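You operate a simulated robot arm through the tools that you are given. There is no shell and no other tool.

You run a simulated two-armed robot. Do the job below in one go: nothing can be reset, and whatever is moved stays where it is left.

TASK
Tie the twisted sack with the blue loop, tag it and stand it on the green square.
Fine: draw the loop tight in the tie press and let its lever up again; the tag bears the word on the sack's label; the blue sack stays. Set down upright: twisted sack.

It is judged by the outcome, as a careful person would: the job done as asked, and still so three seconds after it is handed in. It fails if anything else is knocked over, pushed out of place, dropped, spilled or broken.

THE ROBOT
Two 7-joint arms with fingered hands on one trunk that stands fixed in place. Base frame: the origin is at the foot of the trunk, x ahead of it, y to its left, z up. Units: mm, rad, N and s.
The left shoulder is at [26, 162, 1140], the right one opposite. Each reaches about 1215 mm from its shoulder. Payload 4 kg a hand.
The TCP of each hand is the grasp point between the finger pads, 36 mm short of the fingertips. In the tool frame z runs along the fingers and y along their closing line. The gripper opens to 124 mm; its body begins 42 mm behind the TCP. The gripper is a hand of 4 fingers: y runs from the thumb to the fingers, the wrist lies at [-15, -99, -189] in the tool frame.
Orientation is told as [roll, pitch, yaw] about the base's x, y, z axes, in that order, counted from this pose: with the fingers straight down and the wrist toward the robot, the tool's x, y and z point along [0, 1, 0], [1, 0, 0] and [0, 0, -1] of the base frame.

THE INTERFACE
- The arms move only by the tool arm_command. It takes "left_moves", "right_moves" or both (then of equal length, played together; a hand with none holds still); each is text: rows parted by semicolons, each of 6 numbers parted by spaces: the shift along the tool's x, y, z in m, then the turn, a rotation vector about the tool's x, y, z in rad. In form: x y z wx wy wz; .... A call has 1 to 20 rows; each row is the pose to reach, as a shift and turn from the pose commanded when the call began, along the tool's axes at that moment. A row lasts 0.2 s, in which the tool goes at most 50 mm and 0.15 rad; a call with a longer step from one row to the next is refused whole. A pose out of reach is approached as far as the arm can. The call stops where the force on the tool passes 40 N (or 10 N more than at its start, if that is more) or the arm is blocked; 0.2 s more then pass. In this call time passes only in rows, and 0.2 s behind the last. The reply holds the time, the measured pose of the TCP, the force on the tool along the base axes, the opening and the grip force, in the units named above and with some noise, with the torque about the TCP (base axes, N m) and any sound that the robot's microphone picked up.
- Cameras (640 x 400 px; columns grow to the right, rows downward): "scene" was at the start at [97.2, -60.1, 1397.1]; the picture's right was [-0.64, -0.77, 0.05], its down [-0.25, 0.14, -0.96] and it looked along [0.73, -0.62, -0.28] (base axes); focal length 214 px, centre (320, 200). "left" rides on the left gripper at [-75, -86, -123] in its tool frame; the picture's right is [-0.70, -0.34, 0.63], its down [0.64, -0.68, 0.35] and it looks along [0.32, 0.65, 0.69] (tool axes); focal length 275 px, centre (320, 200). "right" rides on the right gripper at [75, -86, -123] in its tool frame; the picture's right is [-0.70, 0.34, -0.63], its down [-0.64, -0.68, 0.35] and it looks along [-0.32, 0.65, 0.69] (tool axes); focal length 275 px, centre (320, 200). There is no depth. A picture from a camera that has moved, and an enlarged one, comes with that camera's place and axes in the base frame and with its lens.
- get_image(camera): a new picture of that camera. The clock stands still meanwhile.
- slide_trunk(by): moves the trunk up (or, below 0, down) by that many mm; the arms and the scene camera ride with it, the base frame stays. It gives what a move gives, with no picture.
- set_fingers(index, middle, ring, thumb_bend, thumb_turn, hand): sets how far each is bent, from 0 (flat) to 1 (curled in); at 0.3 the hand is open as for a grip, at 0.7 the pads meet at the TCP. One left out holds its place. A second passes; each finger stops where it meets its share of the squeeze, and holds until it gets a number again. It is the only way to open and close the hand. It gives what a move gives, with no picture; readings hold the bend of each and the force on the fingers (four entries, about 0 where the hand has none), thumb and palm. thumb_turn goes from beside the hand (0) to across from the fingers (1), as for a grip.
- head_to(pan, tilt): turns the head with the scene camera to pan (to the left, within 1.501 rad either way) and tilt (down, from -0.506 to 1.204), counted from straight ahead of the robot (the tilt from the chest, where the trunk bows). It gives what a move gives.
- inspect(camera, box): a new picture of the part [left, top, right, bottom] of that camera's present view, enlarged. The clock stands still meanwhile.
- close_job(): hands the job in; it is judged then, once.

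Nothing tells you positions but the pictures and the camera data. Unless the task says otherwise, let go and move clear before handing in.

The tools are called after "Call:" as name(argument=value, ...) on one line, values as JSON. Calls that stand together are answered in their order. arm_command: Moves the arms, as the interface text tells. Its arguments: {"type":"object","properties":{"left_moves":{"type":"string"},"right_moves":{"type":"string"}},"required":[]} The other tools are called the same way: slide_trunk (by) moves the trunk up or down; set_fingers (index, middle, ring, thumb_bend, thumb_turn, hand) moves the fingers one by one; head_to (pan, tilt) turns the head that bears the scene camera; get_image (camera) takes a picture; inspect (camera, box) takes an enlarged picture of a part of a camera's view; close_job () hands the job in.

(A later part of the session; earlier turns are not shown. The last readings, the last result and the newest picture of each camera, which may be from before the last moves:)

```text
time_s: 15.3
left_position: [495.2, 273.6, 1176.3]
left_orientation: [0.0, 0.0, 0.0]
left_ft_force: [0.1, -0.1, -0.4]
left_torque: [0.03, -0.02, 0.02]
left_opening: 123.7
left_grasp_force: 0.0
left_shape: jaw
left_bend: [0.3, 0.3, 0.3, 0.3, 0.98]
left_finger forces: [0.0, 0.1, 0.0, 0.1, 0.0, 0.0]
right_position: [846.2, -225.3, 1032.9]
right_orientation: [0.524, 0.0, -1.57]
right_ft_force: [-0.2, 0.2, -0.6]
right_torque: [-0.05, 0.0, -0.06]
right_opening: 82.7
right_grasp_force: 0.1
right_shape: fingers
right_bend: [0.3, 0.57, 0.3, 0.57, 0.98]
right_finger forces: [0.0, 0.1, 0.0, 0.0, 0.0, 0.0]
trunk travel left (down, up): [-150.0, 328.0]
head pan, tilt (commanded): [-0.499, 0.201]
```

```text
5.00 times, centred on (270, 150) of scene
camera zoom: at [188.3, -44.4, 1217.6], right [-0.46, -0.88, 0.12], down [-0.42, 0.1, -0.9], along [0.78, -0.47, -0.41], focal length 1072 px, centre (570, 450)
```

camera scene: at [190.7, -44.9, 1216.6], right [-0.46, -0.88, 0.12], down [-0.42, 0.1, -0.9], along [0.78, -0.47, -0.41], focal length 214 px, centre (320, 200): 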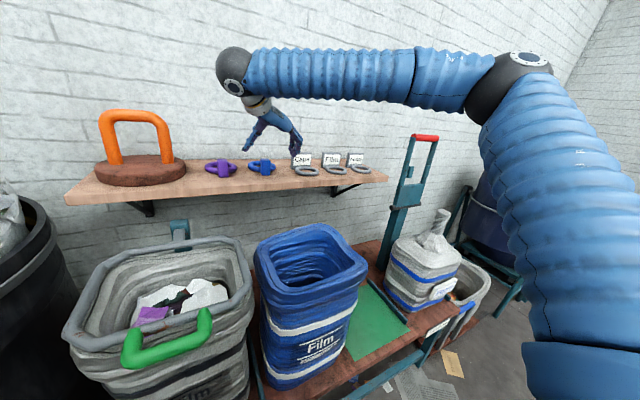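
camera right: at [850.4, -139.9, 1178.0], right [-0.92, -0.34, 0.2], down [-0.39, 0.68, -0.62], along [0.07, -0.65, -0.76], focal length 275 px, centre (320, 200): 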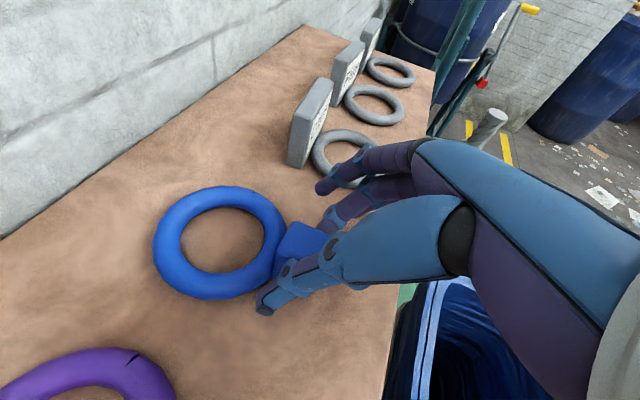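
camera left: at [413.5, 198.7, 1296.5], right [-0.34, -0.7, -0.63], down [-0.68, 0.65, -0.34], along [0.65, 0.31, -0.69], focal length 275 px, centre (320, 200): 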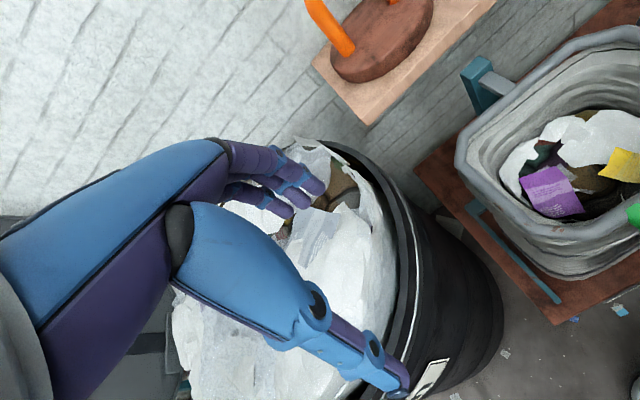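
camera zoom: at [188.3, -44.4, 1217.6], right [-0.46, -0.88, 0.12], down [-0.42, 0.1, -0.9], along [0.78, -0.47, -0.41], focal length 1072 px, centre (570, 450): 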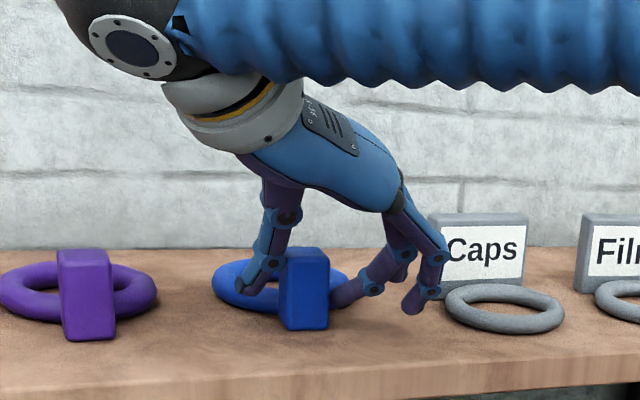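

The thumb and middle finger flank the block evenly. I'll close them to pinch it.

Call:
set_fingers(hand="right", middle=0.7, thumb_bend=0.7)

Call:
get_image(camera="right")

Call:
inspect(camera="scene", box=[210, 110, 330, 190])

```text
time_s: 16.3
left_position: [496.5, 275.6, 1177.1]
left_orientation: [-0.001, 0.001, -0.001]
left_ft_force: [-0.9, 0.4, 0.0]
left_torque: [0.0, 0.0, 0.01]
left_opening: 123.5
left_grasp_force: 0.0
left_shape: jaw
left_bend: [0.3, 0.3, 0.3, 0.3, 0.98]
left_finger forces: [0.1, 0.1, 0.0, 0.1, 0.0, 0.0]
right_position: [846.4, -226.6, 1033.5]
right_orientation: [0.523, 0.001, -1.572]
right_ft_force: [0.4, 0.6, 2.3]
right_torque: [-0.03, -0.1, 0.01]
right_opening: 69.6
right_grasp_force: 9.2
right_shape: fingers
right_bend: [0.3, 0.63, 0.3, 0.67, 0.96]
right_finger forces: [0.1, 8.6, 0.0, 0.0, 10.1, 0.0]
trunk travel left (down, up): [-150.0, 328.0]
head pan, tilt (commanded): [-0.499, 0.201]
```

```text
taken
camera right: at [850.2, -139.8, 1178.2], right [-0.92, -0.34, 0.2], down [-0.39, 0.68, -0.62], along [0.07, -0.65, -0.76], focal length 275 px, centre (320, 200)
```

right: 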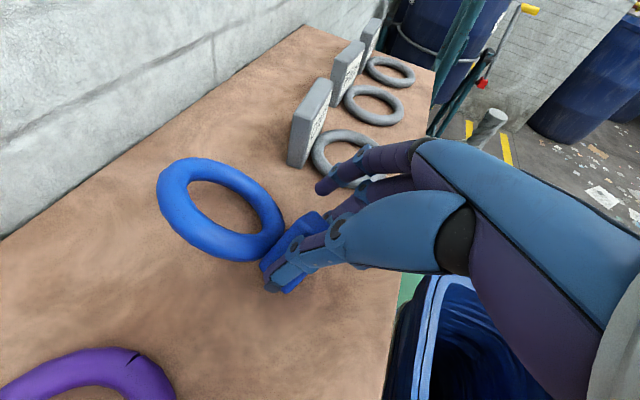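

```text
5.00 times, centred on (270, 150) of scene
camera zoom: at [188.1, -44.3, 1217.6], right [-0.46, -0.88, 0.12], down [-0.42, 0.1, -0.9], along [0.78, -0.47, -0.41], focal length 1072 px, centre (570, 450)
```

zoom: 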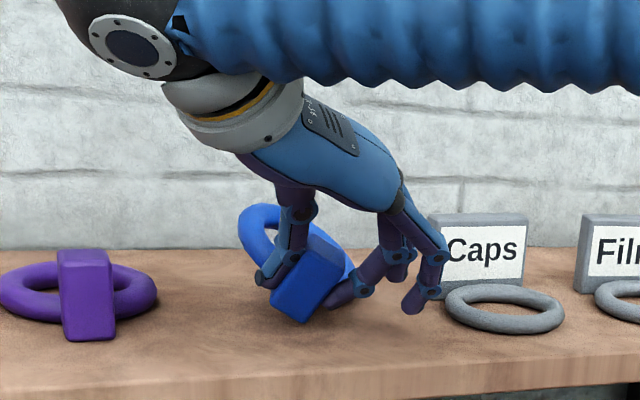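

The pinch holds at 9 N, but the block rolled about 25° against the flat thumb pad. I lift it slightly to check that the hold is stable; I can level the ring afterwards by turning the hand.

Call:
arm_command(right_moves="0.005 0 -0.0087 0 0 0; 0.01 0 -0.0173 0 0 0; 0.015 0 -0.026 0 0 0; 0.02 0 -0.0346 0 0 0; 0.02 0 -0.0346 0 0 0")

Call:
get_image(camera="right")

Call:
inspect(camera="scene", box=[210, 90, 330, 170])

```text
time_s: 17.5
left_position: [495.0, 275.1, 1176.7]
left_orientation: [0.0, 0.0, 0.0]
left_ft_force: [0.4, -1.0, 0.2]
left_torque: [0.0, -0.02, 0.01]
left_opening: 123.7
left_grasp_force: 0.0
left_shape: jaw
left_bend: [0.3, 0.3, 0.3, 0.3, 0.98]
left_finger forces: [0.0, 0.0, 0.0, 0.1, 0.0, 0.0]
right_position: [845.8, -227.7, 1072.5]
right_orientation: [0.523, -0.001, -1.572]
right_ft_force: [0.3, -1.0, -0.7]
right_torque: [0.0, 0.01, 0.01]
right_opening: 69.2
right_grasp_force: 9.5
right_shape: fingers
right_bend: [0.3, 0.63, 0.3, 0.68, 0.96]
right_finger forces: [0.1, 9.4, 0.0, 0.0, 9.4, 0.0]
trunk travel left (down, up): [-150.0, 328.0]
head pan, tilt (commanded): [-0.499, 0.201]
```

```text
taken
camera right: at [849.8, -140.8, 1217.1], right [-0.92, -0.34, 0.2], down [-0.39, 0.68, -0.62], along [0.07, -0.65, -0.76], focal length 275 px, centre (320, 200)
```

right: 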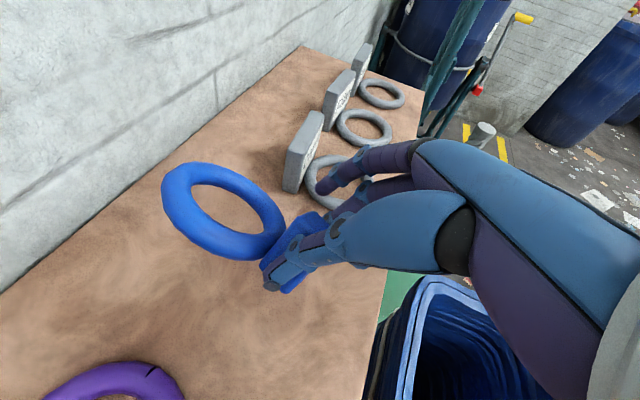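

```text
5.00 times, centred on (270, 130) of scene
camera zoom: at [188.4, -44.4, 1217.5], right [-0.46, -0.88, 0.12], down [-0.42, 0.1, -0.9], along [0.78, -0.47, -0.41], focal length 1072 px, centre (570, 550)
```

zoom: 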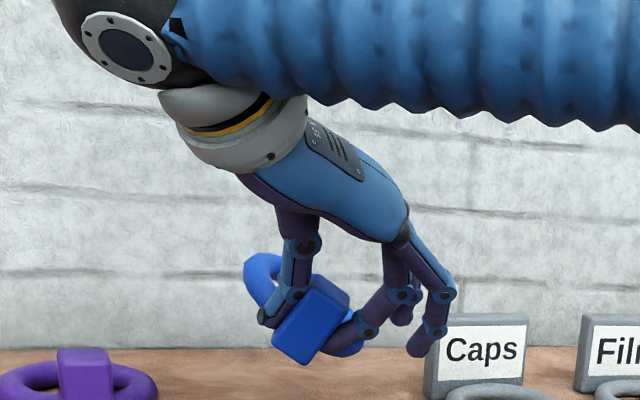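

The loop lifts cleanly and does not sag. I zoom in from both cameras to measure how the ring is tilted in the grip.

Call:
inspect(camera="right", box=[140, 140, 360, 310])

Call:
inspect(camera="scene", box=[245, 130, 300, 170])

```text
2.35 times, centred on (250, 225) of right
camera zoom: at [849.8, -140.8, 1217.1], right [-0.92, -0.34, 0.2], down [-0.39, 0.68, -0.62], along [0.07, -0.65, -0.76], focal length 648 px, centre (485, 141)
```

zoom: 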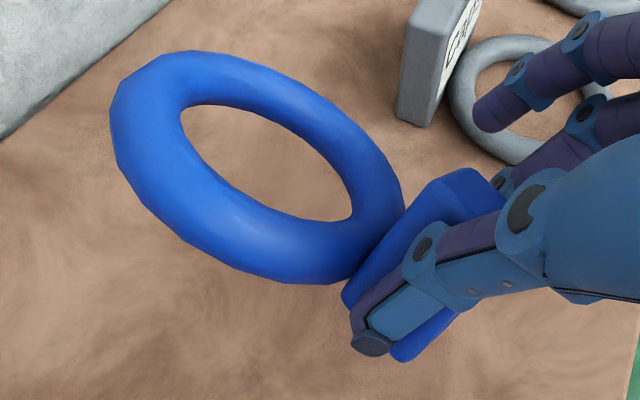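

```text
10.00 times, centred on (272, 150) of scene
camera zoom: at [188.4, -44.4, 1217.5], right [-0.46, -0.88, 0.12], down [-0.42, 0.1, -0.9], along [0.78, -0.47, -0.41], focal length 2145 px, centre (795, 700)
```

zoom: 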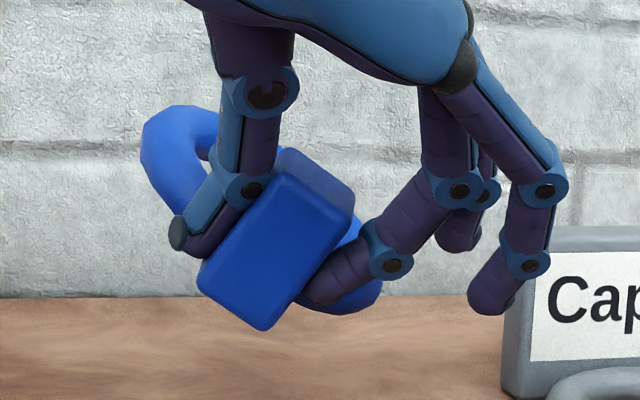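

The ring's normal leans about 35° toward -y and a little toward -x. I lift, back out from the shelf, and travel toward the press while rotating the hand so the ring comes level.

Call:
arm_command(right_moves="0.0225 0 -0.039 0 0 0; -0.0191 0 -0.063 0 0 0; -0.0606 0 -0.087 0 0 0; -0.1022 0 -0.111 0 0 0; -0.1438 0 -0.135 0 0 0; -0.1853 0 -0.159 0 0 0; -0.1961 0.0438 -0.1616 -0.0591 -0.0341 -0.0341; -0.2068 0.0875 -0.1642 -0.1182 -0.0682 -0.0682; -0.2175 0.1313 -0.1668 -0.1773 -0.1023 -0.1023; -0.2283 0.175 -0.1694 -0.2364 -0.1364 -0.1364; -0.239 0.2188 -0.172 -0.2955 -0.1705 -0.1705; -0.2497 0.2625 -0.1747 -0.3546 -0.2046 -0.2046; -0.2604 0.3063 -0.1773 -0.4137 -0.2387 -0.2387; -0.2715 0.35 -0.1798 -0.4728 -0.2728 -0.2728")

Call:
get_image(camera="scene")

Call:
get_image(camera="right")

```text
time_s: 20.5
left_position: [495.5, 274.2, 1177.3]
left_orientation: [0.003, -0.001, 0.0]
left_ft_force: [0.5, -0.7, 0.5]
left_torque: [0.03, 0.0, -0.04]
left_opening: 123.6
left_grasp_force: 0.1
left_shape: jaw
left_bend: [0.3, 0.3, 0.3, 0.3, 0.98]
left_finger forces: [0.0, 0.0, 0.0, 0.1, 0.0, 0.1]
right_position: [525.0, -575.6, 1092.8]
right_orientation: [0.221, -0.539, -1.485]
right_ft_force: [-0.2, -0.5, -0.4]
right_torque: [0.03, -0.01, 0.0]
right_opening: 69.0
right_grasp_force: 9.1
right_shape: fingers
right_bend: [0.3, 0.63, 0.3, 0.68, 0.96]
right_finger forces: [0.1, 9.3, 0.1, 0.1, 9.1, 0.1]
trunk travel left (down, up): [-150.0, 328.0]
head pan, tilt (commanded): [-0.499, 0.201]
```

```text
taken
camera scene: at [188.0, -45.8, 1217.5], right [-0.46, -0.88, 0.12], down [-0.42, 0.1, -0.9], along [0.78, -0.47, -0.41], focal length 214 px, centre (320, 200)
```

scene: 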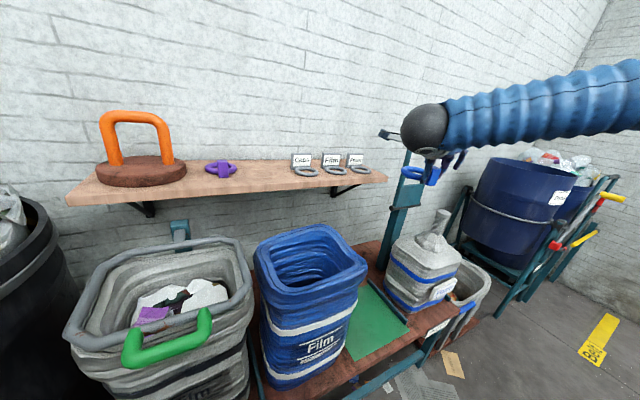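

```text
taken
camera right: at [558.5, -429.5, 1166.1], right [-0.81, -0.12, 0.57], down [-0.58, 0.29, -0.76], along [-0.08, -0.95, -0.31], focal length 275 px, centre (320, 200)
```

right: 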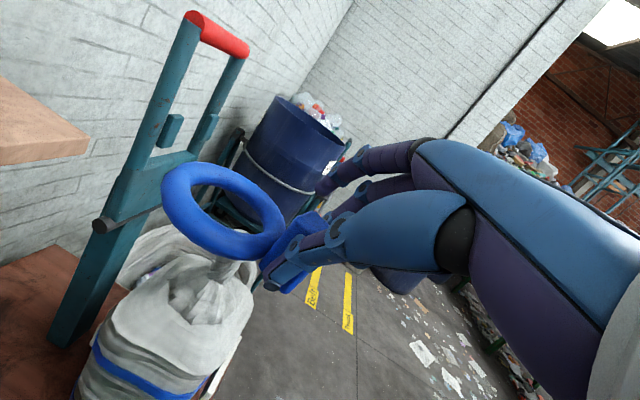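

The ring looks nearly level now, and the right camera sees the ring and the sack's neck together. I zoom in to measure the ring's attitude and the neck position from here.

Call:
inspect(camera="right", box=[140, 140, 340, 290])

Call:
inspect(camera="right", box=[100, 230, 280, 400])

Call:
inspect(camera="scene", box=[380, 90, 480, 290])

```text
2.67 times, centred on (240, 215) of right
camera zoom: at [558.5, -429.5, 1166.1], right [-0.81, -0.12, 0.57], down [-0.58, 0.29, -0.76], along [-0.08, -0.95, -0.31], focal length 734 px, centre (533, 160)
```

zoom: 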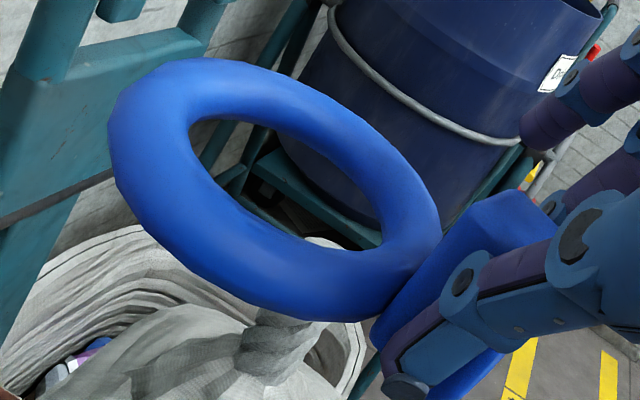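

```text
2.35 times, centred on (190, 315) of right
camera zoom: at [558.5, -429.5, 1166.1], right [-0.81, -0.12, 0.57], down [-0.58, 0.29, -0.76], along [-0.08, -0.95, -0.31], focal length 648 px, centre (626, -71)
```

zoom: 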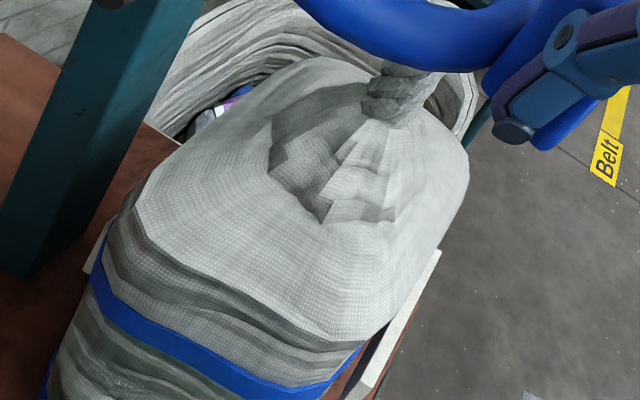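

```text
2.00 times, centred on (430, 190) of scene
camera zoom: at [188.0, -45.8, 1217.5], right [-0.46, -0.88, 0.12], down [-0.42, 0.1, -0.9], along [0.78, -0.47, -0.41], focal length 429 px, centre (100, 220)
```

zoom: 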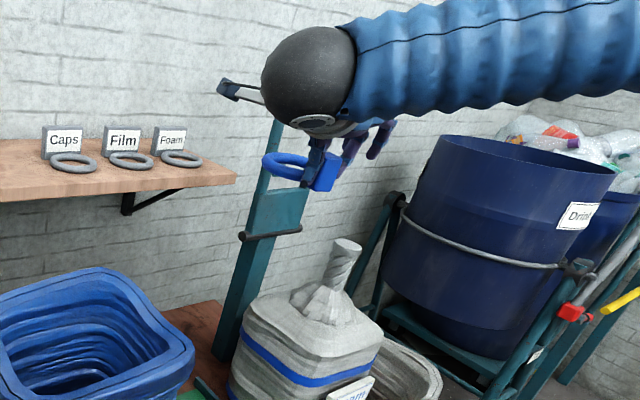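

Call:
inspect(camera="scene", box=[425, 150, 485, 190])

Call:
inspect(camera="scene", box=[410, 195, 480, 245])

```text
10.00 times, centred on (455, 170) of scene
camera zoom: at [188.0, -45.8, 1217.5], right [-0.46, -0.88, 0.12], down [-0.42, 0.1, -0.9], along [0.78, -0.47, -0.41], focal length 2145 px, centre (-1030, 500)
```

zoom: 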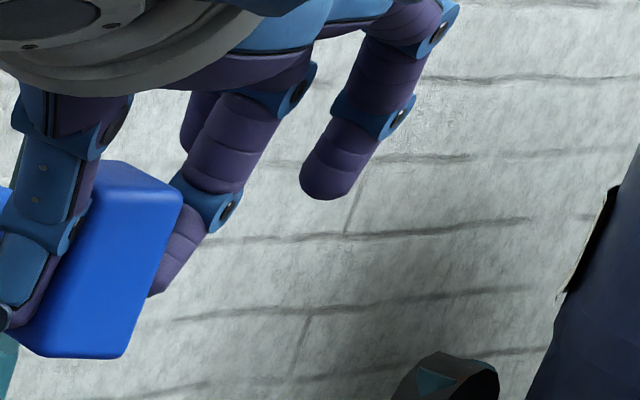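

```text
8.00 times, centred on (445, 220) of scene
camera zoom: at [188.0, -45.8, 1217.5], right [-0.46, -0.88, 0.12], down [-0.42, 0.1, -0.9], along [0.78, -0.47, -0.41], focal length 1716 px, centre (-680, 40)
```

zoom: 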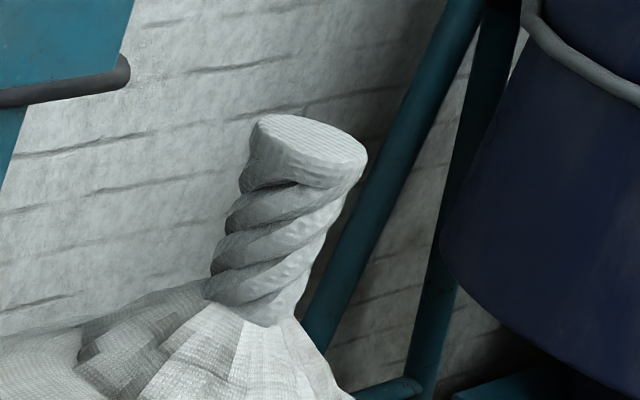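

The neck top is confirmed at about [589.5, -839, 895], and the neck is vertical. The ring centre sits at [68, -33, -30] from the grasp point. I move it over the neck, staying about 60 mm above it.

Call:
arm_command(right_moves="-0.011 0.02405 0.03217 0 0 0; -0.022 0.0481 0.06433 0 0 0; -0.033 0.07215 0.0965 0 0 0; -0.044 0.0962 0.12867 0 0 0; -0.055 0.12025 0.16083 0 0 0; -0.066 0.1443 0.193 0 0 0; -0.066 0.1443 0.193 0 0 0")

Call:
get_image(camera="right")

Call:
head_to(pan=-0.85, tilt=0.3)

Call:
get_image(camera="scene")

```text
time_s: 22.1
left_position: [495.1, 274.9, 1176.3]
left_orientation: [0.0, 0.001, 0.0]
left_ft_force: [-0.6, -0.1, -0.1]
left_torque: [0.0, 0.0, -0.02]
left_opening: 123.5
left_grasp_force: 0.0
left_shape: jaw
left_bend: [0.3, 0.3, 0.3, 0.3, 0.98]
left_finger forces: [0.0, 0.1, 0.0, 0.1, 0.0, 0.0]
right_position: [521.7, -805.1, 995.0]
right_orientation: [0.221, -0.538, -1.488]
right_ft_force: [0.0, 0.3, -1.4]
right_torque: [-0.02, 0.0, -0.02]
right_opening: 68.9
right_grasp_force: 9.1
right_shape: fingers
right_bend: [0.3, 0.63, 0.3, 0.68, 0.96]
right_finger forces: [0.0, 9.2, 0.0, 0.0, 9.3, 0.0]
trunk travel left (down, up): [-150.0, 328.0]
head pan, tilt (commanded): [-0.499, 0.201]
```

```text
taken
camera right: at [555.2, -658.3, 1068.2], right [-0.81, -0.12, 0.57], down [-0.58, 0.29, -0.76], along [-0.08, -0.95, -0.31], focal length 275 px, centre (320, 200)
```

right: 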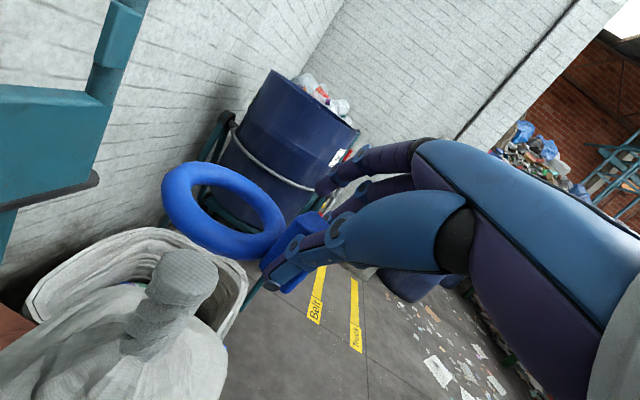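

```text
time_s: 22.9
left_position: [495.5, 274.8, 1176.1]
left_orientation: [0.001, 0.0, 0.0]
left_ft_force: [-0.4, 0.2, -0.1]
left_torque: [-0.02, 0.03, 0.0]
left_opening: 124.0
left_grasp_force: 0.0
left_shape: jaw
left_bend: [0.3, 0.3, 0.3, 0.3, 0.98]
left_finger forces: [0.0, 0.1, 0.1, 0.0, 0.0, 0.0]
right_position: [521.3, -806.7, 995.1]
right_orientation: [0.219, -0.537, -1.487]
right_ft_force: [-0.4, 0.9, -1.0]
right_torque: [0.01, 0.01, 0.02]
right_opening: 68.9
right_grasp_force: 8.7
right_shape: fingers
right_bend: [0.3, 0.63, 0.3, 0.68, 0.96]
right_finger forces: [0.0, 9.2, 0.0, 0.0, 9.3, 0.0]
trunk travel left (down, up): [-150.0, 328.0]
head pan, tilt (commanded): [-0.85, 0.3]
```

```text
taken
camera scene: at [166.3, -70.1, 1213.7], right [-0.73, -0.66, 0.19], down [-0.43, 0.22, -0.87], along [0.54, -0.72, -0.45], focal length 214 px, centre (320, 200)
```

scene: 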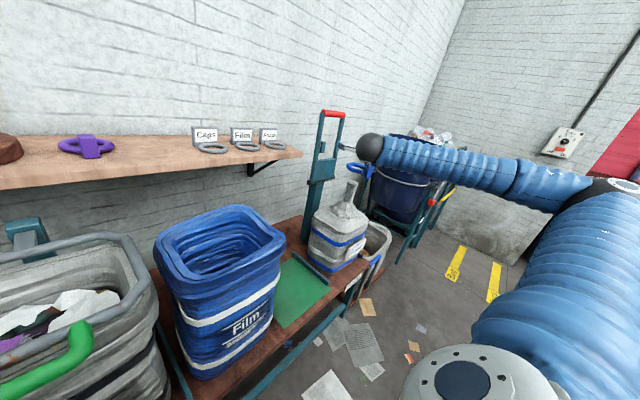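

Call:
inspect(camera="right", box=[100, 140, 300, 360])

Call:
inspect(camera="scene", box=[325, 145, 405, 195])

Call:
inspect(camera="scene", box=[300, 100, 400, 280])

```text
1.82 times, centred on (200, 250) of right
camera zoom: at [555.2, -658.2, 1068.2], right [-0.81, -0.12, 0.57], down [-0.58, 0.29, -0.76], along [-0.08, -0.95, -0.31], focal length 500 px, centre (538, 109)
```

zoom: 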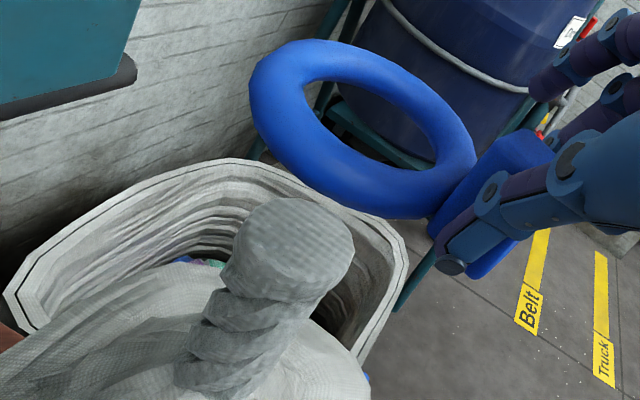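

```text
8.00 times, centred on (365, 170) of scene
camera zoom: at [166.3, -70.1, 1213.7], right [-0.73, -0.66, 0.19], down [-0.43, 0.22, -0.87], along [0.54, -0.72, -0.45], focal length 1716 px, centre (-40, 440)
```

zoom: 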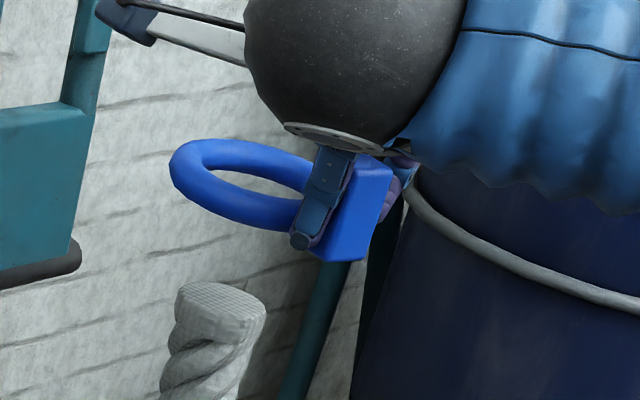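

```text
2.22 times, centred on (350, 190) of scene
camera zoom: at [166.3, -70.1, 1213.7], right [-0.73, -0.66, 0.19], down [-0.43, 0.22, -0.87], along [0.54, -0.72, -0.45], focal length 477 px, centre (253, 222)
```

zoom: 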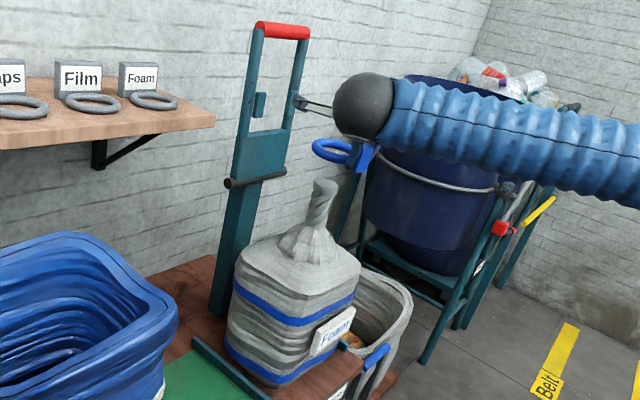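

The ring is above the neck in both views. I lower it to just above the neck top, so I can compare the two at nearly the same depth before threading it on.

Call:
arm_command(right_moves="-0.0028 -0.0077 0.0126 0 0 0; -0.0056 -0.0154 0.0251 0 0 0; -0.0084 -0.0231 0.0377 0 0 0; -0.0084 -0.0231 0.0377 0 0 0")

Call:
inspect(camera="right", box=[120, 140, 300, 310])

Call:
inspect(camera="scene", box=[325, 155, 405, 205])

```text
time_s: 23.9
left_position: [495.4, 274.9, 1177.0]
left_orientation: [0.0, 0.0, 0.0]
left_ft_force: [-0.2, 0.5, 0.0]
left_torque: [0.02, 0.02, 0.02]
left_opening: 123.8
left_grasp_force: 0.0
left_shape: jaw
left_bend: [0.3, 0.3, 0.3, 0.3, 0.98]
left_finger forces: [0.1, 0.1, 0.1, 0.1, 0.0, 0.0]
right_position: [520.1, -804.7, 949.0]
right_orientation: [0.219, -0.538, -1.486]
right_ft_force: [0.4, 0.5, 0.2]
right_torque: [0.0, 0.0, 0.0]
right_opening: 69.1
right_grasp_force: 8.5
right_shape: fingers
right_bend: [0.3, 0.63, 0.3, 0.68, 0.96]
right_finger forces: [0.1, 9.2, 0.0, 0.1, 9.3, 0.0]
trunk travel left (down, up): [-150.0, 328.0]
head pan, tilt (commanded): [-0.85, 0.3]
```

```text
2.35 times, centred on (210, 225) of right
camera zoom: at [553.9, -657.9, 1022.8], right [-0.81, -0.12, 0.57], down [-0.58, 0.29, -0.76], along [-0.08, -0.95, -0.31], focal length 648 px, centre (579, 141)
```

zoom: 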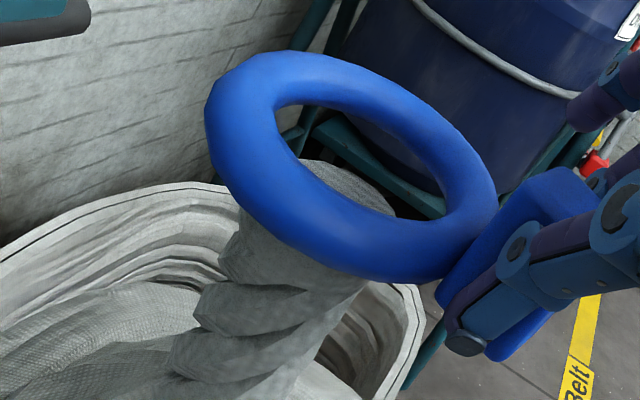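

```text
8.00 times, centred on (365, 180) of scene
camera zoom: at [166.1, -70.0, 1213.8], right [-0.73, -0.66, 0.19], down [-0.43, 0.22, -0.87], along [0.54, -0.72, -0.45], focal length 1716 px, centre (-40, 360)
```

zoom: 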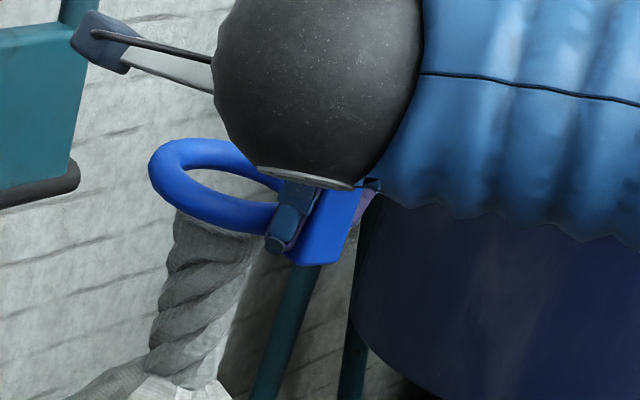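

Both cameras agree that the ring is about 6 mm too far toward -y relative to the neck. I shift it by (-1, +6.5) mm and look again.

Call:
arm_command(right_moves="0.0003 -0.0056 -0.0034 0 0 0; 0.0003 -0.0056 -0.0034 0 0 0")

Call:
inspect(camera="right", box=[160, 145, 280, 255])

Call:
inspect(camera="scene", box=[335, 165, 385, 200])

```text
time_s: 24.5
left_position: [494.5, 273.7, 1177.2]
left_orientation: [0.001, -0.001, 0.001]
left_ft_force: [0.7, 0.4, 0.0]
left_torque: [0.0, 0.01, 0.0]
left_opening: 123.5
left_grasp_force: 0.0
left_shape: jaw
left_bend: [0.3, 0.3, 0.3, 0.3, 0.98]
left_finger forces: [0.1, 0.0, 0.1, 0.0, 0.0, 0.0]
right_position: [519.4, -798.1, 947.9]
right_orientation: [0.219, -0.537, -1.487]
right_ft_force: [0.4, 0.5, -0.2]
right_torque: [0.02, 0.02, 0.02]
right_opening: 68.9
right_grasp_force: 9.2
right_shape: fingers
right_bend: [0.3, 0.63, 0.3, 0.68, 0.96]
right_finger forces: [0.0, 9.2, 0.1, 0.1, 9.3, 0.0]
trunk travel left (down, up): [-150.0, 328.0]
head pan, tilt (commanded): [-0.85, 0.3]
```

```text
3.64 times, centred on (220, 200) of right
camera zoom: at [552.9, -651.9, 1022.8], right [-0.81, -0.12, 0.57], down [-0.58, 0.29, -0.76], along [-0.08, -0.95, -0.31], focal length 1001 px, centre (684, 200)
```

zoom: 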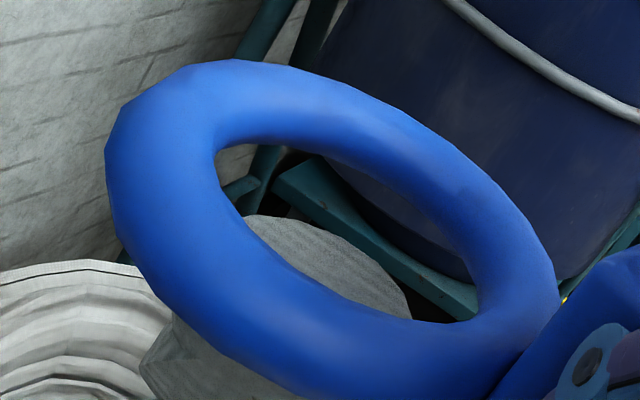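

```text
11.43 times, centred on (360, 182) of scene
camera zoom: at [166.2, -70.3, 1213.7], right [-0.73, -0.66, 0.19], down [-0.43, 0.22, -0.87], along [0.54, -0.72, -0.45], focal length 2451 px, centre (-137, 400)
```

zoom: 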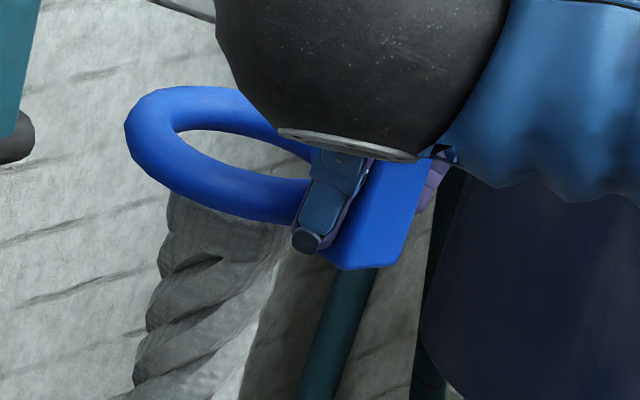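

Careful fits now give the ring centre at [589.2, -840.2] and the neck at about [590, -841], so they are aligned. I lower in small steps and watch the force.

Call:
arm_command(right_moves="-0.0009 -0.0026 0.0042 0 0 0; -0.0019 -0.0051 0.0084 0 0 0; -0.0028 -0.0077 0.0126 0 0 0; -0.0038 -0.0103 0.0168 0 0 0")

Call:
inspect(camera="right", box=[160, 145, 280, 255])

Call:
inspect(camera="scene", box=[335, 165, 385, 200])

```text
time_s: 25.5
left_position: [494.9, 273.8, 1176.5]
left_orientation: [0.001, -0.001, 0.0]
left_ft_force: [-0.4, -0.2, -0.4]
left_torque: [0.01, -0.02, -0.04]
left_opening: 124.0
left_grasp_force: 0.1
left_shape: jaw
left_bend: [0.3, 0.3, 0.3, 0.3, 0.98]
left_finger forces: [0.0, 0.0, 0.0, 0.1, 0.1, 0.1]
right_position: [517.9, -799.0, 928.4]
right_orientation: [0.219, -0.538, -1.486]
right_ft_force: [0.0, 0.4, -0.6]
right_torque: [0.05, 0.0, 0.02]
right_opening: 68.7
right_grasp_force: 9.4
right_shape: fingers
right_bend: [0.3, 0.63, 0.3, 0.68, 0.96]
right_finger forces: [0.0, 9.2, 0.0, 0.0, 9.3, 0.0]
trunk travel left (down, up): [-150.0, 328.0]
head pan, tilt (commanded): [-0.85, 0.3]
```

```text
3.64 times, centred on (220, 200) of right
camera zoom: at [553.3, -651.9, 1002.5], right [-0.81, -0.12, 0.57], down [-0.58, 0.29, -0.76], along [-0.08, -0.95, -0.31], focal length 1001 px, centre (684, 200)
```

zoom: 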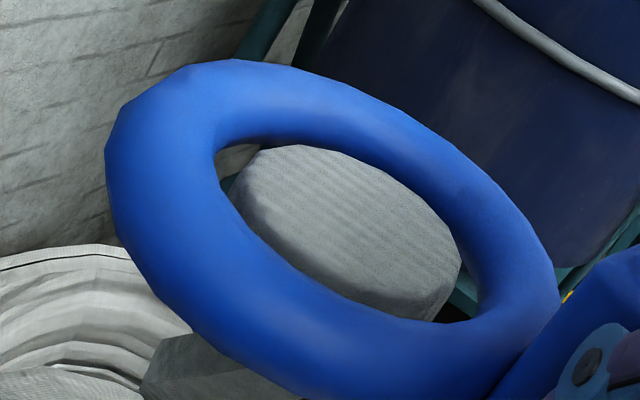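

```text
11.43 times, centred on (360, 182) of scene
camera zoom: at [166.3, -70.2, 1213.7], right [-0.73, -0.66, 0.19], down [-0.43, 0.22, -0.87], along [0.53, -0.72, -0.45], focal length 2451 px, centre (-137, 400)
```

zoom: 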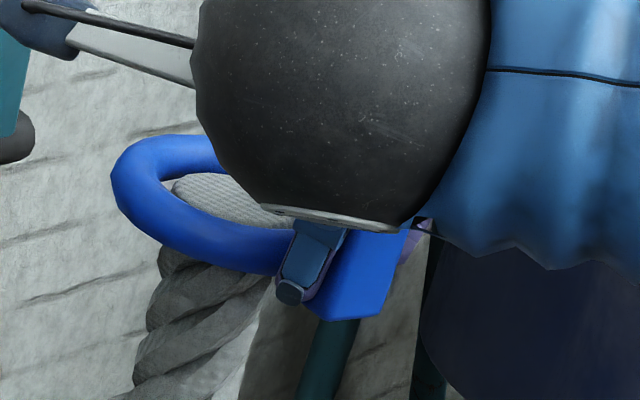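

The neck top sits centred in the ring with no contact force. I continue lowering the loop down the neck.

Call:
arm_command(right_moves="-0.0014 -0.0038 0.0063 0 0 0; -0.0028 -0.0077 0.0126 0 0 0; -0.0042 -0.0115 0.0188 0 0 0; -0.0056 -0.0154 0.0251 0 0 0; -0.0066 -0.0179 0.0293 0 0 0")

Call:
inspect(camera="right", box=[140, 130, 300, 270])

Call:
inspect(camera="scene", box=[325, 165, 405, 215])

```text
time_s: 26.7
left_position: [494.1, 274.5, 1176.2]
left_orientation: [0.0, -0.003, -0.001]
left_ft_force: [-0.2, -0.4, -0.5]
left_torque: [-0.01, 0.0, 0.02]
left_opening: 123.7
left_grasp_force: 0.1
left_shape: jaw
left_bend: [0.3, 0.3, 0.3, 0.3, 0.98]
left_finger forces: [0.0, 0.1, 0.0, 0.1, 0.0, 0.0]
right_position: [518.6, -799.8, 892.6]
right_orientation: [0.218, -0.538, -1.488]
right_ft_force: [0.2, -0.7, -0.9]
right_torque: [0.02, 0.01, 0.01]
right_opening: 69.0
right_grasp_force: 9.1
right_shape: fingers
right_bend: [0.3, 0.63, 0.3, 0.68, 0.96]
right_finger forces: [0.1, 9.2, 0.0, 0.0, 9.3, 0.1]
trunk travel left (down, up): [-150.0, 328.0]
head pan, tilt (commanded): [-0.85, 0.3]
```

```text
2.86 times, centred on (220, 200) of right
camera zoom: at [552.7, -652.0, 966.4], right [-0.81, -0.12, 0.57], down [-0.58, 0.29, -0.76], along [-0.08, -0.95, -0.31], focal length 786 px, centre (606, 200)
```

zoom: 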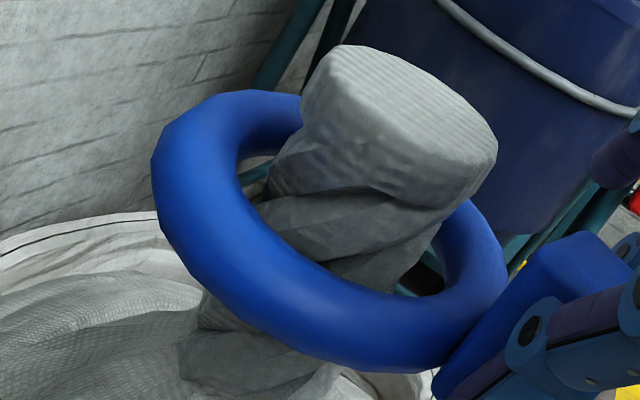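

```text
8.00 times, centred on (365, 190) of scene
camera zoom: at [166.3, -70.2, 1213.7], right [-0.73, -0.66, 0.19], down [-0.43, 0.22, -0.87], along [0.53, -0.72, -0.45], focal length 1716 px, centre (-40, 280)
```

zoom: 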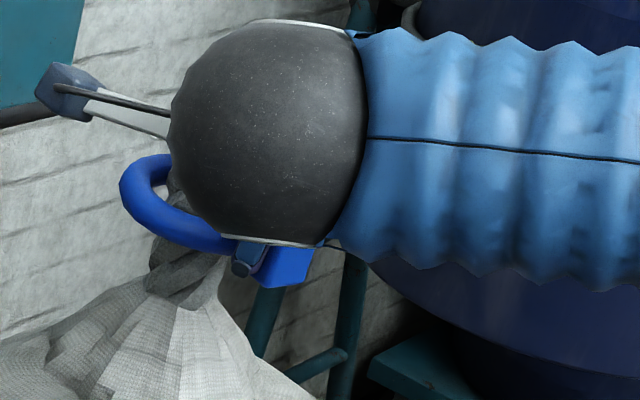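

The ring is around the neck without touching it. I lower it another 35 mm toward the cone.

Call:
arm_command(right_moves="-0.0014 -0.0038 0.0063 0 0 0; -0.0028 -0.0077 0.0126 0 0 0; -0.0042 -0.0115 0.0188 0 0 0; -0.0056 -0.0154 0.0251 0 0 0; -0.0066 -0.0179 0.0293 0 0 0")

Call:
get_image(camera="right")

Call:
inspect(camera="scene", box=[325, 165, 405, 215])

```text
time_s: 27.9
left_position: [495.7, 274.1, 1175.7]
left_orientation: [0.0, 0.0, 0.0]
left_ft_force: [0.7, -0.9, -0.4]
left_torque: [-0.01, -0.01, 0.0]
left_opening: 123.6
left_grasp_force: 0.1
left_shape: jaw
left_bend: [0.3, 0.3, 0.3, 0.3, 0.98]
left_finger forces: [0.0, 0.0, 0.0, 0.1, 0.0, 0.1]
right_position: [517.8, -799.1, 858.5]
right_orientation: [0.22, -0.538, -1.486]
right_ft_force: [0.4, -0.7, 0.3]
right_torque: [0.04, 0.02, 0.03]
right_opening: 68.8
right_grasp_force: 9.2
right_shape: fingers
right_bend: [0.3, 0.63, 0.3, 0.68, 0.96]
right_finger forces: [0.0, 9.3, 0.0, 0.0, 9.3, 0.0]
trunk travel left (down, up): [-150.0, 328.0]
head pan, tilt (commanded): [-0.85, 0.3]
```

```text
taken
camera right: at [551.9, -651.8, 932.3], right [-0.81, -0.12, 0.57], down [-0.58, 0.29, -0.76], along [-0.08, -0.95, -0.31], focal length 275 px, centre (320, 200)
```

right: 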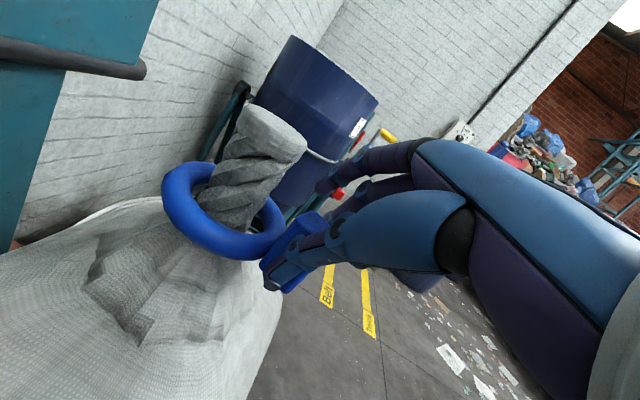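

```text
8.00 times, centred on (365, 190) of scene
camera zoom: at [166.3, -70.2, 1213.7], right [-0.73, -0.66, 0.19], down [-0.43, 0.22, -0.87], along [0.53, -0.72, -0.45], focal length 1716 px, centre (-40, 280)
```

zoom: 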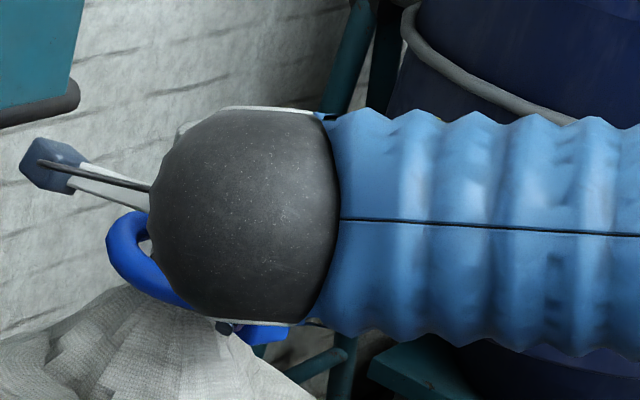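

Call:
inspect(camera="right", box=[120, 90, 330, 330])

```text
1.67 times, centred on (225, 210) of right
camera zoom: at [551.9, -651.8, 932.3], right [-0.81, -0.12, 0.57], down [-0.58, 0.29, -0.76], along [-0.08, -0.95, -0.31], focal length 459 px, centre (478, 183)
```

zoom: 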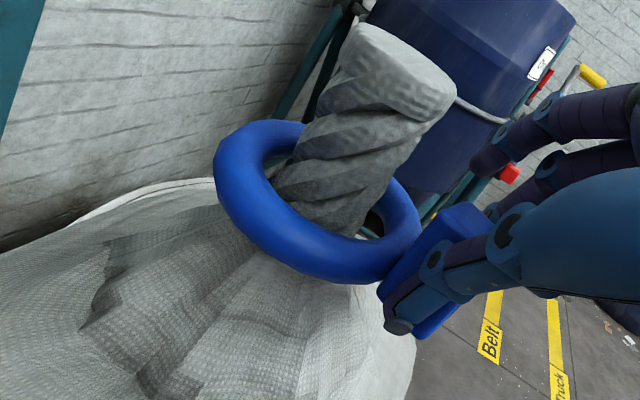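

The ring is just above the cone. I ease down a little more until it touches.

Call:
arm_command(right_moves="-0.0009 -0.0026 0.0042 0 0 0; -0.0019 -0.0051 0.0084 0 0 0; -0.0019 -0.0051 0.0084 0 0 0")

Call:
inspect(camera="right", box=[120, 90, 330, 330])

```text
time_s: 28.7
left_position: [495.4, 273.4, 1176.3]
left_orientation: [-0.001, 0.0, 0.001]
left_ft_force: [0.2, 0.0, 0.0]
left_torque: [-0.01, -0.02, -0.03]
left_opening: 123.5
left_grasp_force: 0.1
left_shape: jaw
left_bend: [0.3, 0.3, 0.3, 0.3, 0.98]
left_finger forces: [0.0, 0.0, 0.1, 0.1, 0.1, 0.0]
right_position: [518.4, -799.4, 848.0]
right_orientation: [0.221, -0.537, -1.488]
right_ft_force: [0.7, -0.7, -0.4]
right_torque: [0.0, 0.06, 0.01]
right_opening: 69.0
right_grasp_force: 8.8
right_shape: fingers
right_bend: [0.3, 0.63, 0.3, 0.68, 0.96]
right_finger forces: [0.1, 9.2, 0.0, 0.0, 9.4, 0.0]
trunk travel left (down, up): [-150.0, 328.0]
head pan, tilt (commanded): [-0.85, 0.3]
```

```text
1.67 times, centred on (225, 210) of right
camera zoom: at [551.9, -652.4, 922.0], right [-0.81, -0.12, 0.57], down [-0.58, 0.29, -0.76], along [-0.08, -0.95, -0.31], focal length 459 px, centre (478, 183)
```

zoom: 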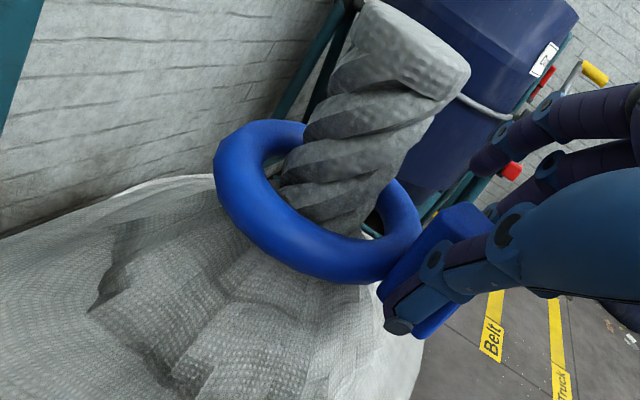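

Call:
arm_command(right_moves="-0.0009 -0.0026 0.0042 0 0 0; -0.0019 -0.0051 0.0084 0 0 0; -0.0024 -0.0067 0.0109 0 0 0")

Call:
inspect(camera="right", box=[120, 90, 330, 330])

```text
time_s: 29.5
left_position: [494.5, 274.7, 1177.4]
left_orientation: [-0.001, 0.0, 0.0]
left_ft_force: [0.5, -1.0, 0.0]
left_torque: [-0.02, -0.04, -0.01]
left_opening: 123.7
left_grasp_force: 0.1
left_shape: jaw
left_bend: [0.3, 0.3, 0.3, 0.3, 0.98]
left_finger forces: [0.1, 0.1, 0.0, 0.0, 0.0, 0.0]
right_position: [518.3, -799.9, 835.6]
right_orientation: [0.221, -0.537, -1.487]
right_ft_force: [-1.0, 0.6, 0.4]
right_torque: [0.01, -0.02, -0.04]
right_opening: 68.6
right_grasp_force: 9.0
right_shape: fingers
right_bend: [0.3, 0.63, 0.3, 0.68, 0.96]
right_finger forces: [0.0, 9.2, 0.1, 0.0, 9.3, 0.0]
trunk travel left (down, up): [-150.0, 328.0]
head pan, tilt (commanded): [-0.85, 0.3]
```

```text
1.67 times, centred on (225, 210) of right
camera zoom: at [553.0, -652.3, 909.1], right [-0.81, -0.12, 0.57], down [-0.58, 0.29, -0.76], along [-0.08, -0.95, -0.31], focal length 459 px, centre (478, 183)
```

zoom: 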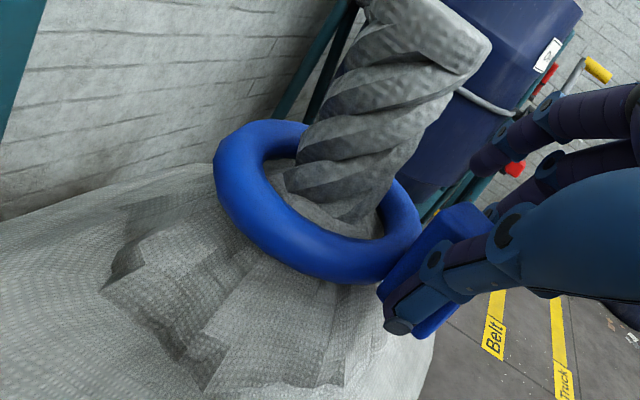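

The loop is at the top of the cone. I open the fingers gently to release it.

Call:
set_fingers(hand="right", middle=0.5, thumb_bend=0.5)

Call:
get_image(camera="right")

```text
time_s: 30.5
left_position: [495.4, 273.7, 1176.4]
left_orientation: [0.001, 0.0, 0.0]
left_ft_force: [0.5, -0.5, 0.1]
left_torque: [0.04, 0.02, 0.0]
left_opening: 123.4
left_grasp_force: 0.1
left_shape: jaw
left_bend: [0.3, 0.3, 0.3, 0.3, 0.98]
left_finger forces: [0.0, 0.1, 0.1, 0.1, 0.0, 0.0]
right_position: [520.3, -798.8, 835.9]
right_orientation: [0.22, -0.537, -1.486]
right_ft_force: [0.4, 0.4, 1.0]
right_torque: [-0.02, -0.02, -0.01]
right_opening: 93.3
right_grasp_force: 0.1
right_shape: fingers
right_bend: [0.3, 0.5, 0.3, 0.5, 0.97]
right_finger forces: [0.0, 0.0, 0.0, 0.1, 0.0, 0.0]
trunk travel left (down, up): [-150.0, 328.0]
head pan, tilt (commanded): [-0.85, 0.3]
```

```text
taken
camera right: at [553.0, -652.1, 909.3], right [-0.81, -0.12, 0.57], down [-0.58, 0.29, -0.76], along [-0.08, -0.95, -0.31], focal length 275 px, centre (320, 200)
```

right: 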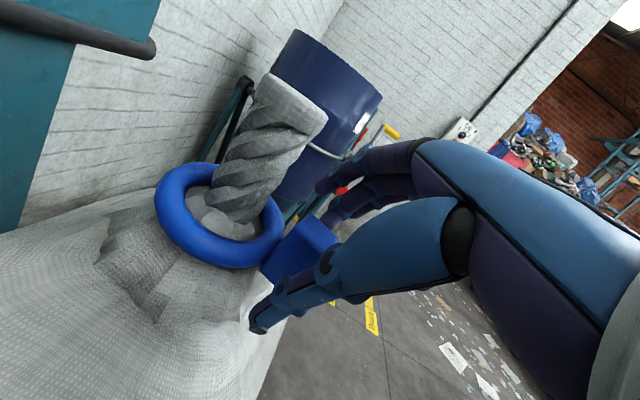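

The loop rests on the cone around the neck. I open the hand fully and back away in -x, then up.

Call:
set_fingers(hand="right", middle=0.3, thumb_bend=0.3)

Call:
arm_command(right_moves="-0.0193 -0.0014 -0.0052 0 0 0; -0.0385 -0.0029 -0.0104 0 0 0; -0.0578 -0.0043 -0.0156 0 0 0; -0.077 -0.0058 -0.0208 0 0 0; -0.0963 -0.0072 -0.026 0 0 0; -0.0963 -0.0072 -0.026 0 0 0")

Call:
get_image(camera="right")

Call:
get_image(camera="scene")

```text
time_s: 31.5
left_position: [494.8, 273.8, 1176.0]
left_orientation: [0.0, 0.0, 0.001]
left_ft_force: [0.4, -0.8, 0.1]
left_torque: [-0.02, -0.01, -0.03]
left_opening: 123.7
left_grasp_force: 0.2
left_shape: jaw
left_bend: [0.3, 0.3, 0.3, 0.3, 0.98]
left_finger forces: [0.0, 0.0, 0.0, 0.0, 0.0, 0.0]
right_position: [520.0, -798.7, 834.5]
right_orientation: [0.221, -0.538, -1.487]
right_ft_force: [-0.8, 0.2, 0.1]
right_torque: [-0.01, 0.01, 0.03]
right_opening: 123.0
right_grasp_force: 0.0
right_shape: fingers
right_bend: [0.3, 0.3, 0.3, 0.3, 0.97]
right_finger forces: [0.1, 0.0, 0.0, 0.0, 0.0, 0.0]
trunk travel left (down, up): [-150.0, 328.0]
head pan, tilt (commanded): [-0.85, 0.3]
```

```text
time_s: 32.9
left_position: [495.9, 274.3, 1176.0]
left_orientation: [0.001, -0.002, 0.0]
left_ft_force: [0.3, -0.3, 0.2]
left_torque: [0.01, -0.03, 0.0]
left_opening: 123.8
left_grasp_force: 0.1
left_shape: jaw
left_bend: [0.3, 0.3, 0.3, 0.3, 0.98]
left_finger forces: [0.0, 0.0, 0.1, 0.1, 0.0, 0.0]
right_position: [417.8, -799.7, 834.0]
right_orientation: [0.22, -0.537, -1.487]
right_ft_force: [0.3, 0.5, 0.5]
right_torque: [-0.03, 0.02, 0.0]
right_opening: 123.2
right_grasp_force: 0.1
right_shape: fingers
right_bend: [0.3, 0.3, 0.3, 0.3, 0.97]
right_finger forces: [0.0, 0.0, 0.0, 0.1, 0.0, 0.0]
trunk travel left (down, up): [-150.0, 328.0]
head pan, tilt (commanded): [-0.85, 0.3]
```

```text
taken
camera right: at [451.8, -652.4, 909.1], right [-0.81, -0.12, 0.57], down [-0.58, 0.29, -0.76], along [-0.08, -0.95, -0.31], focal length 275 px, centre (320, 200)
```

right: 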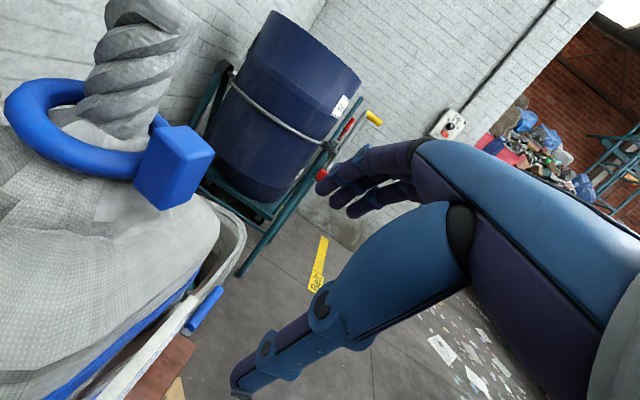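

```text
taken
camera scene: at [166.5, -70.4, 1213.6], right [-0.73, -0.66, 0.19], down [-0.43, 0.22, -0.87], along [0.53, -0.72, -0.45], focal length 214 px, centre (320, 200)
```

scene: 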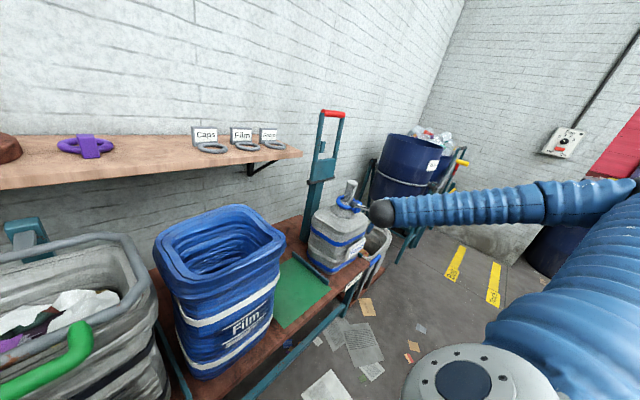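

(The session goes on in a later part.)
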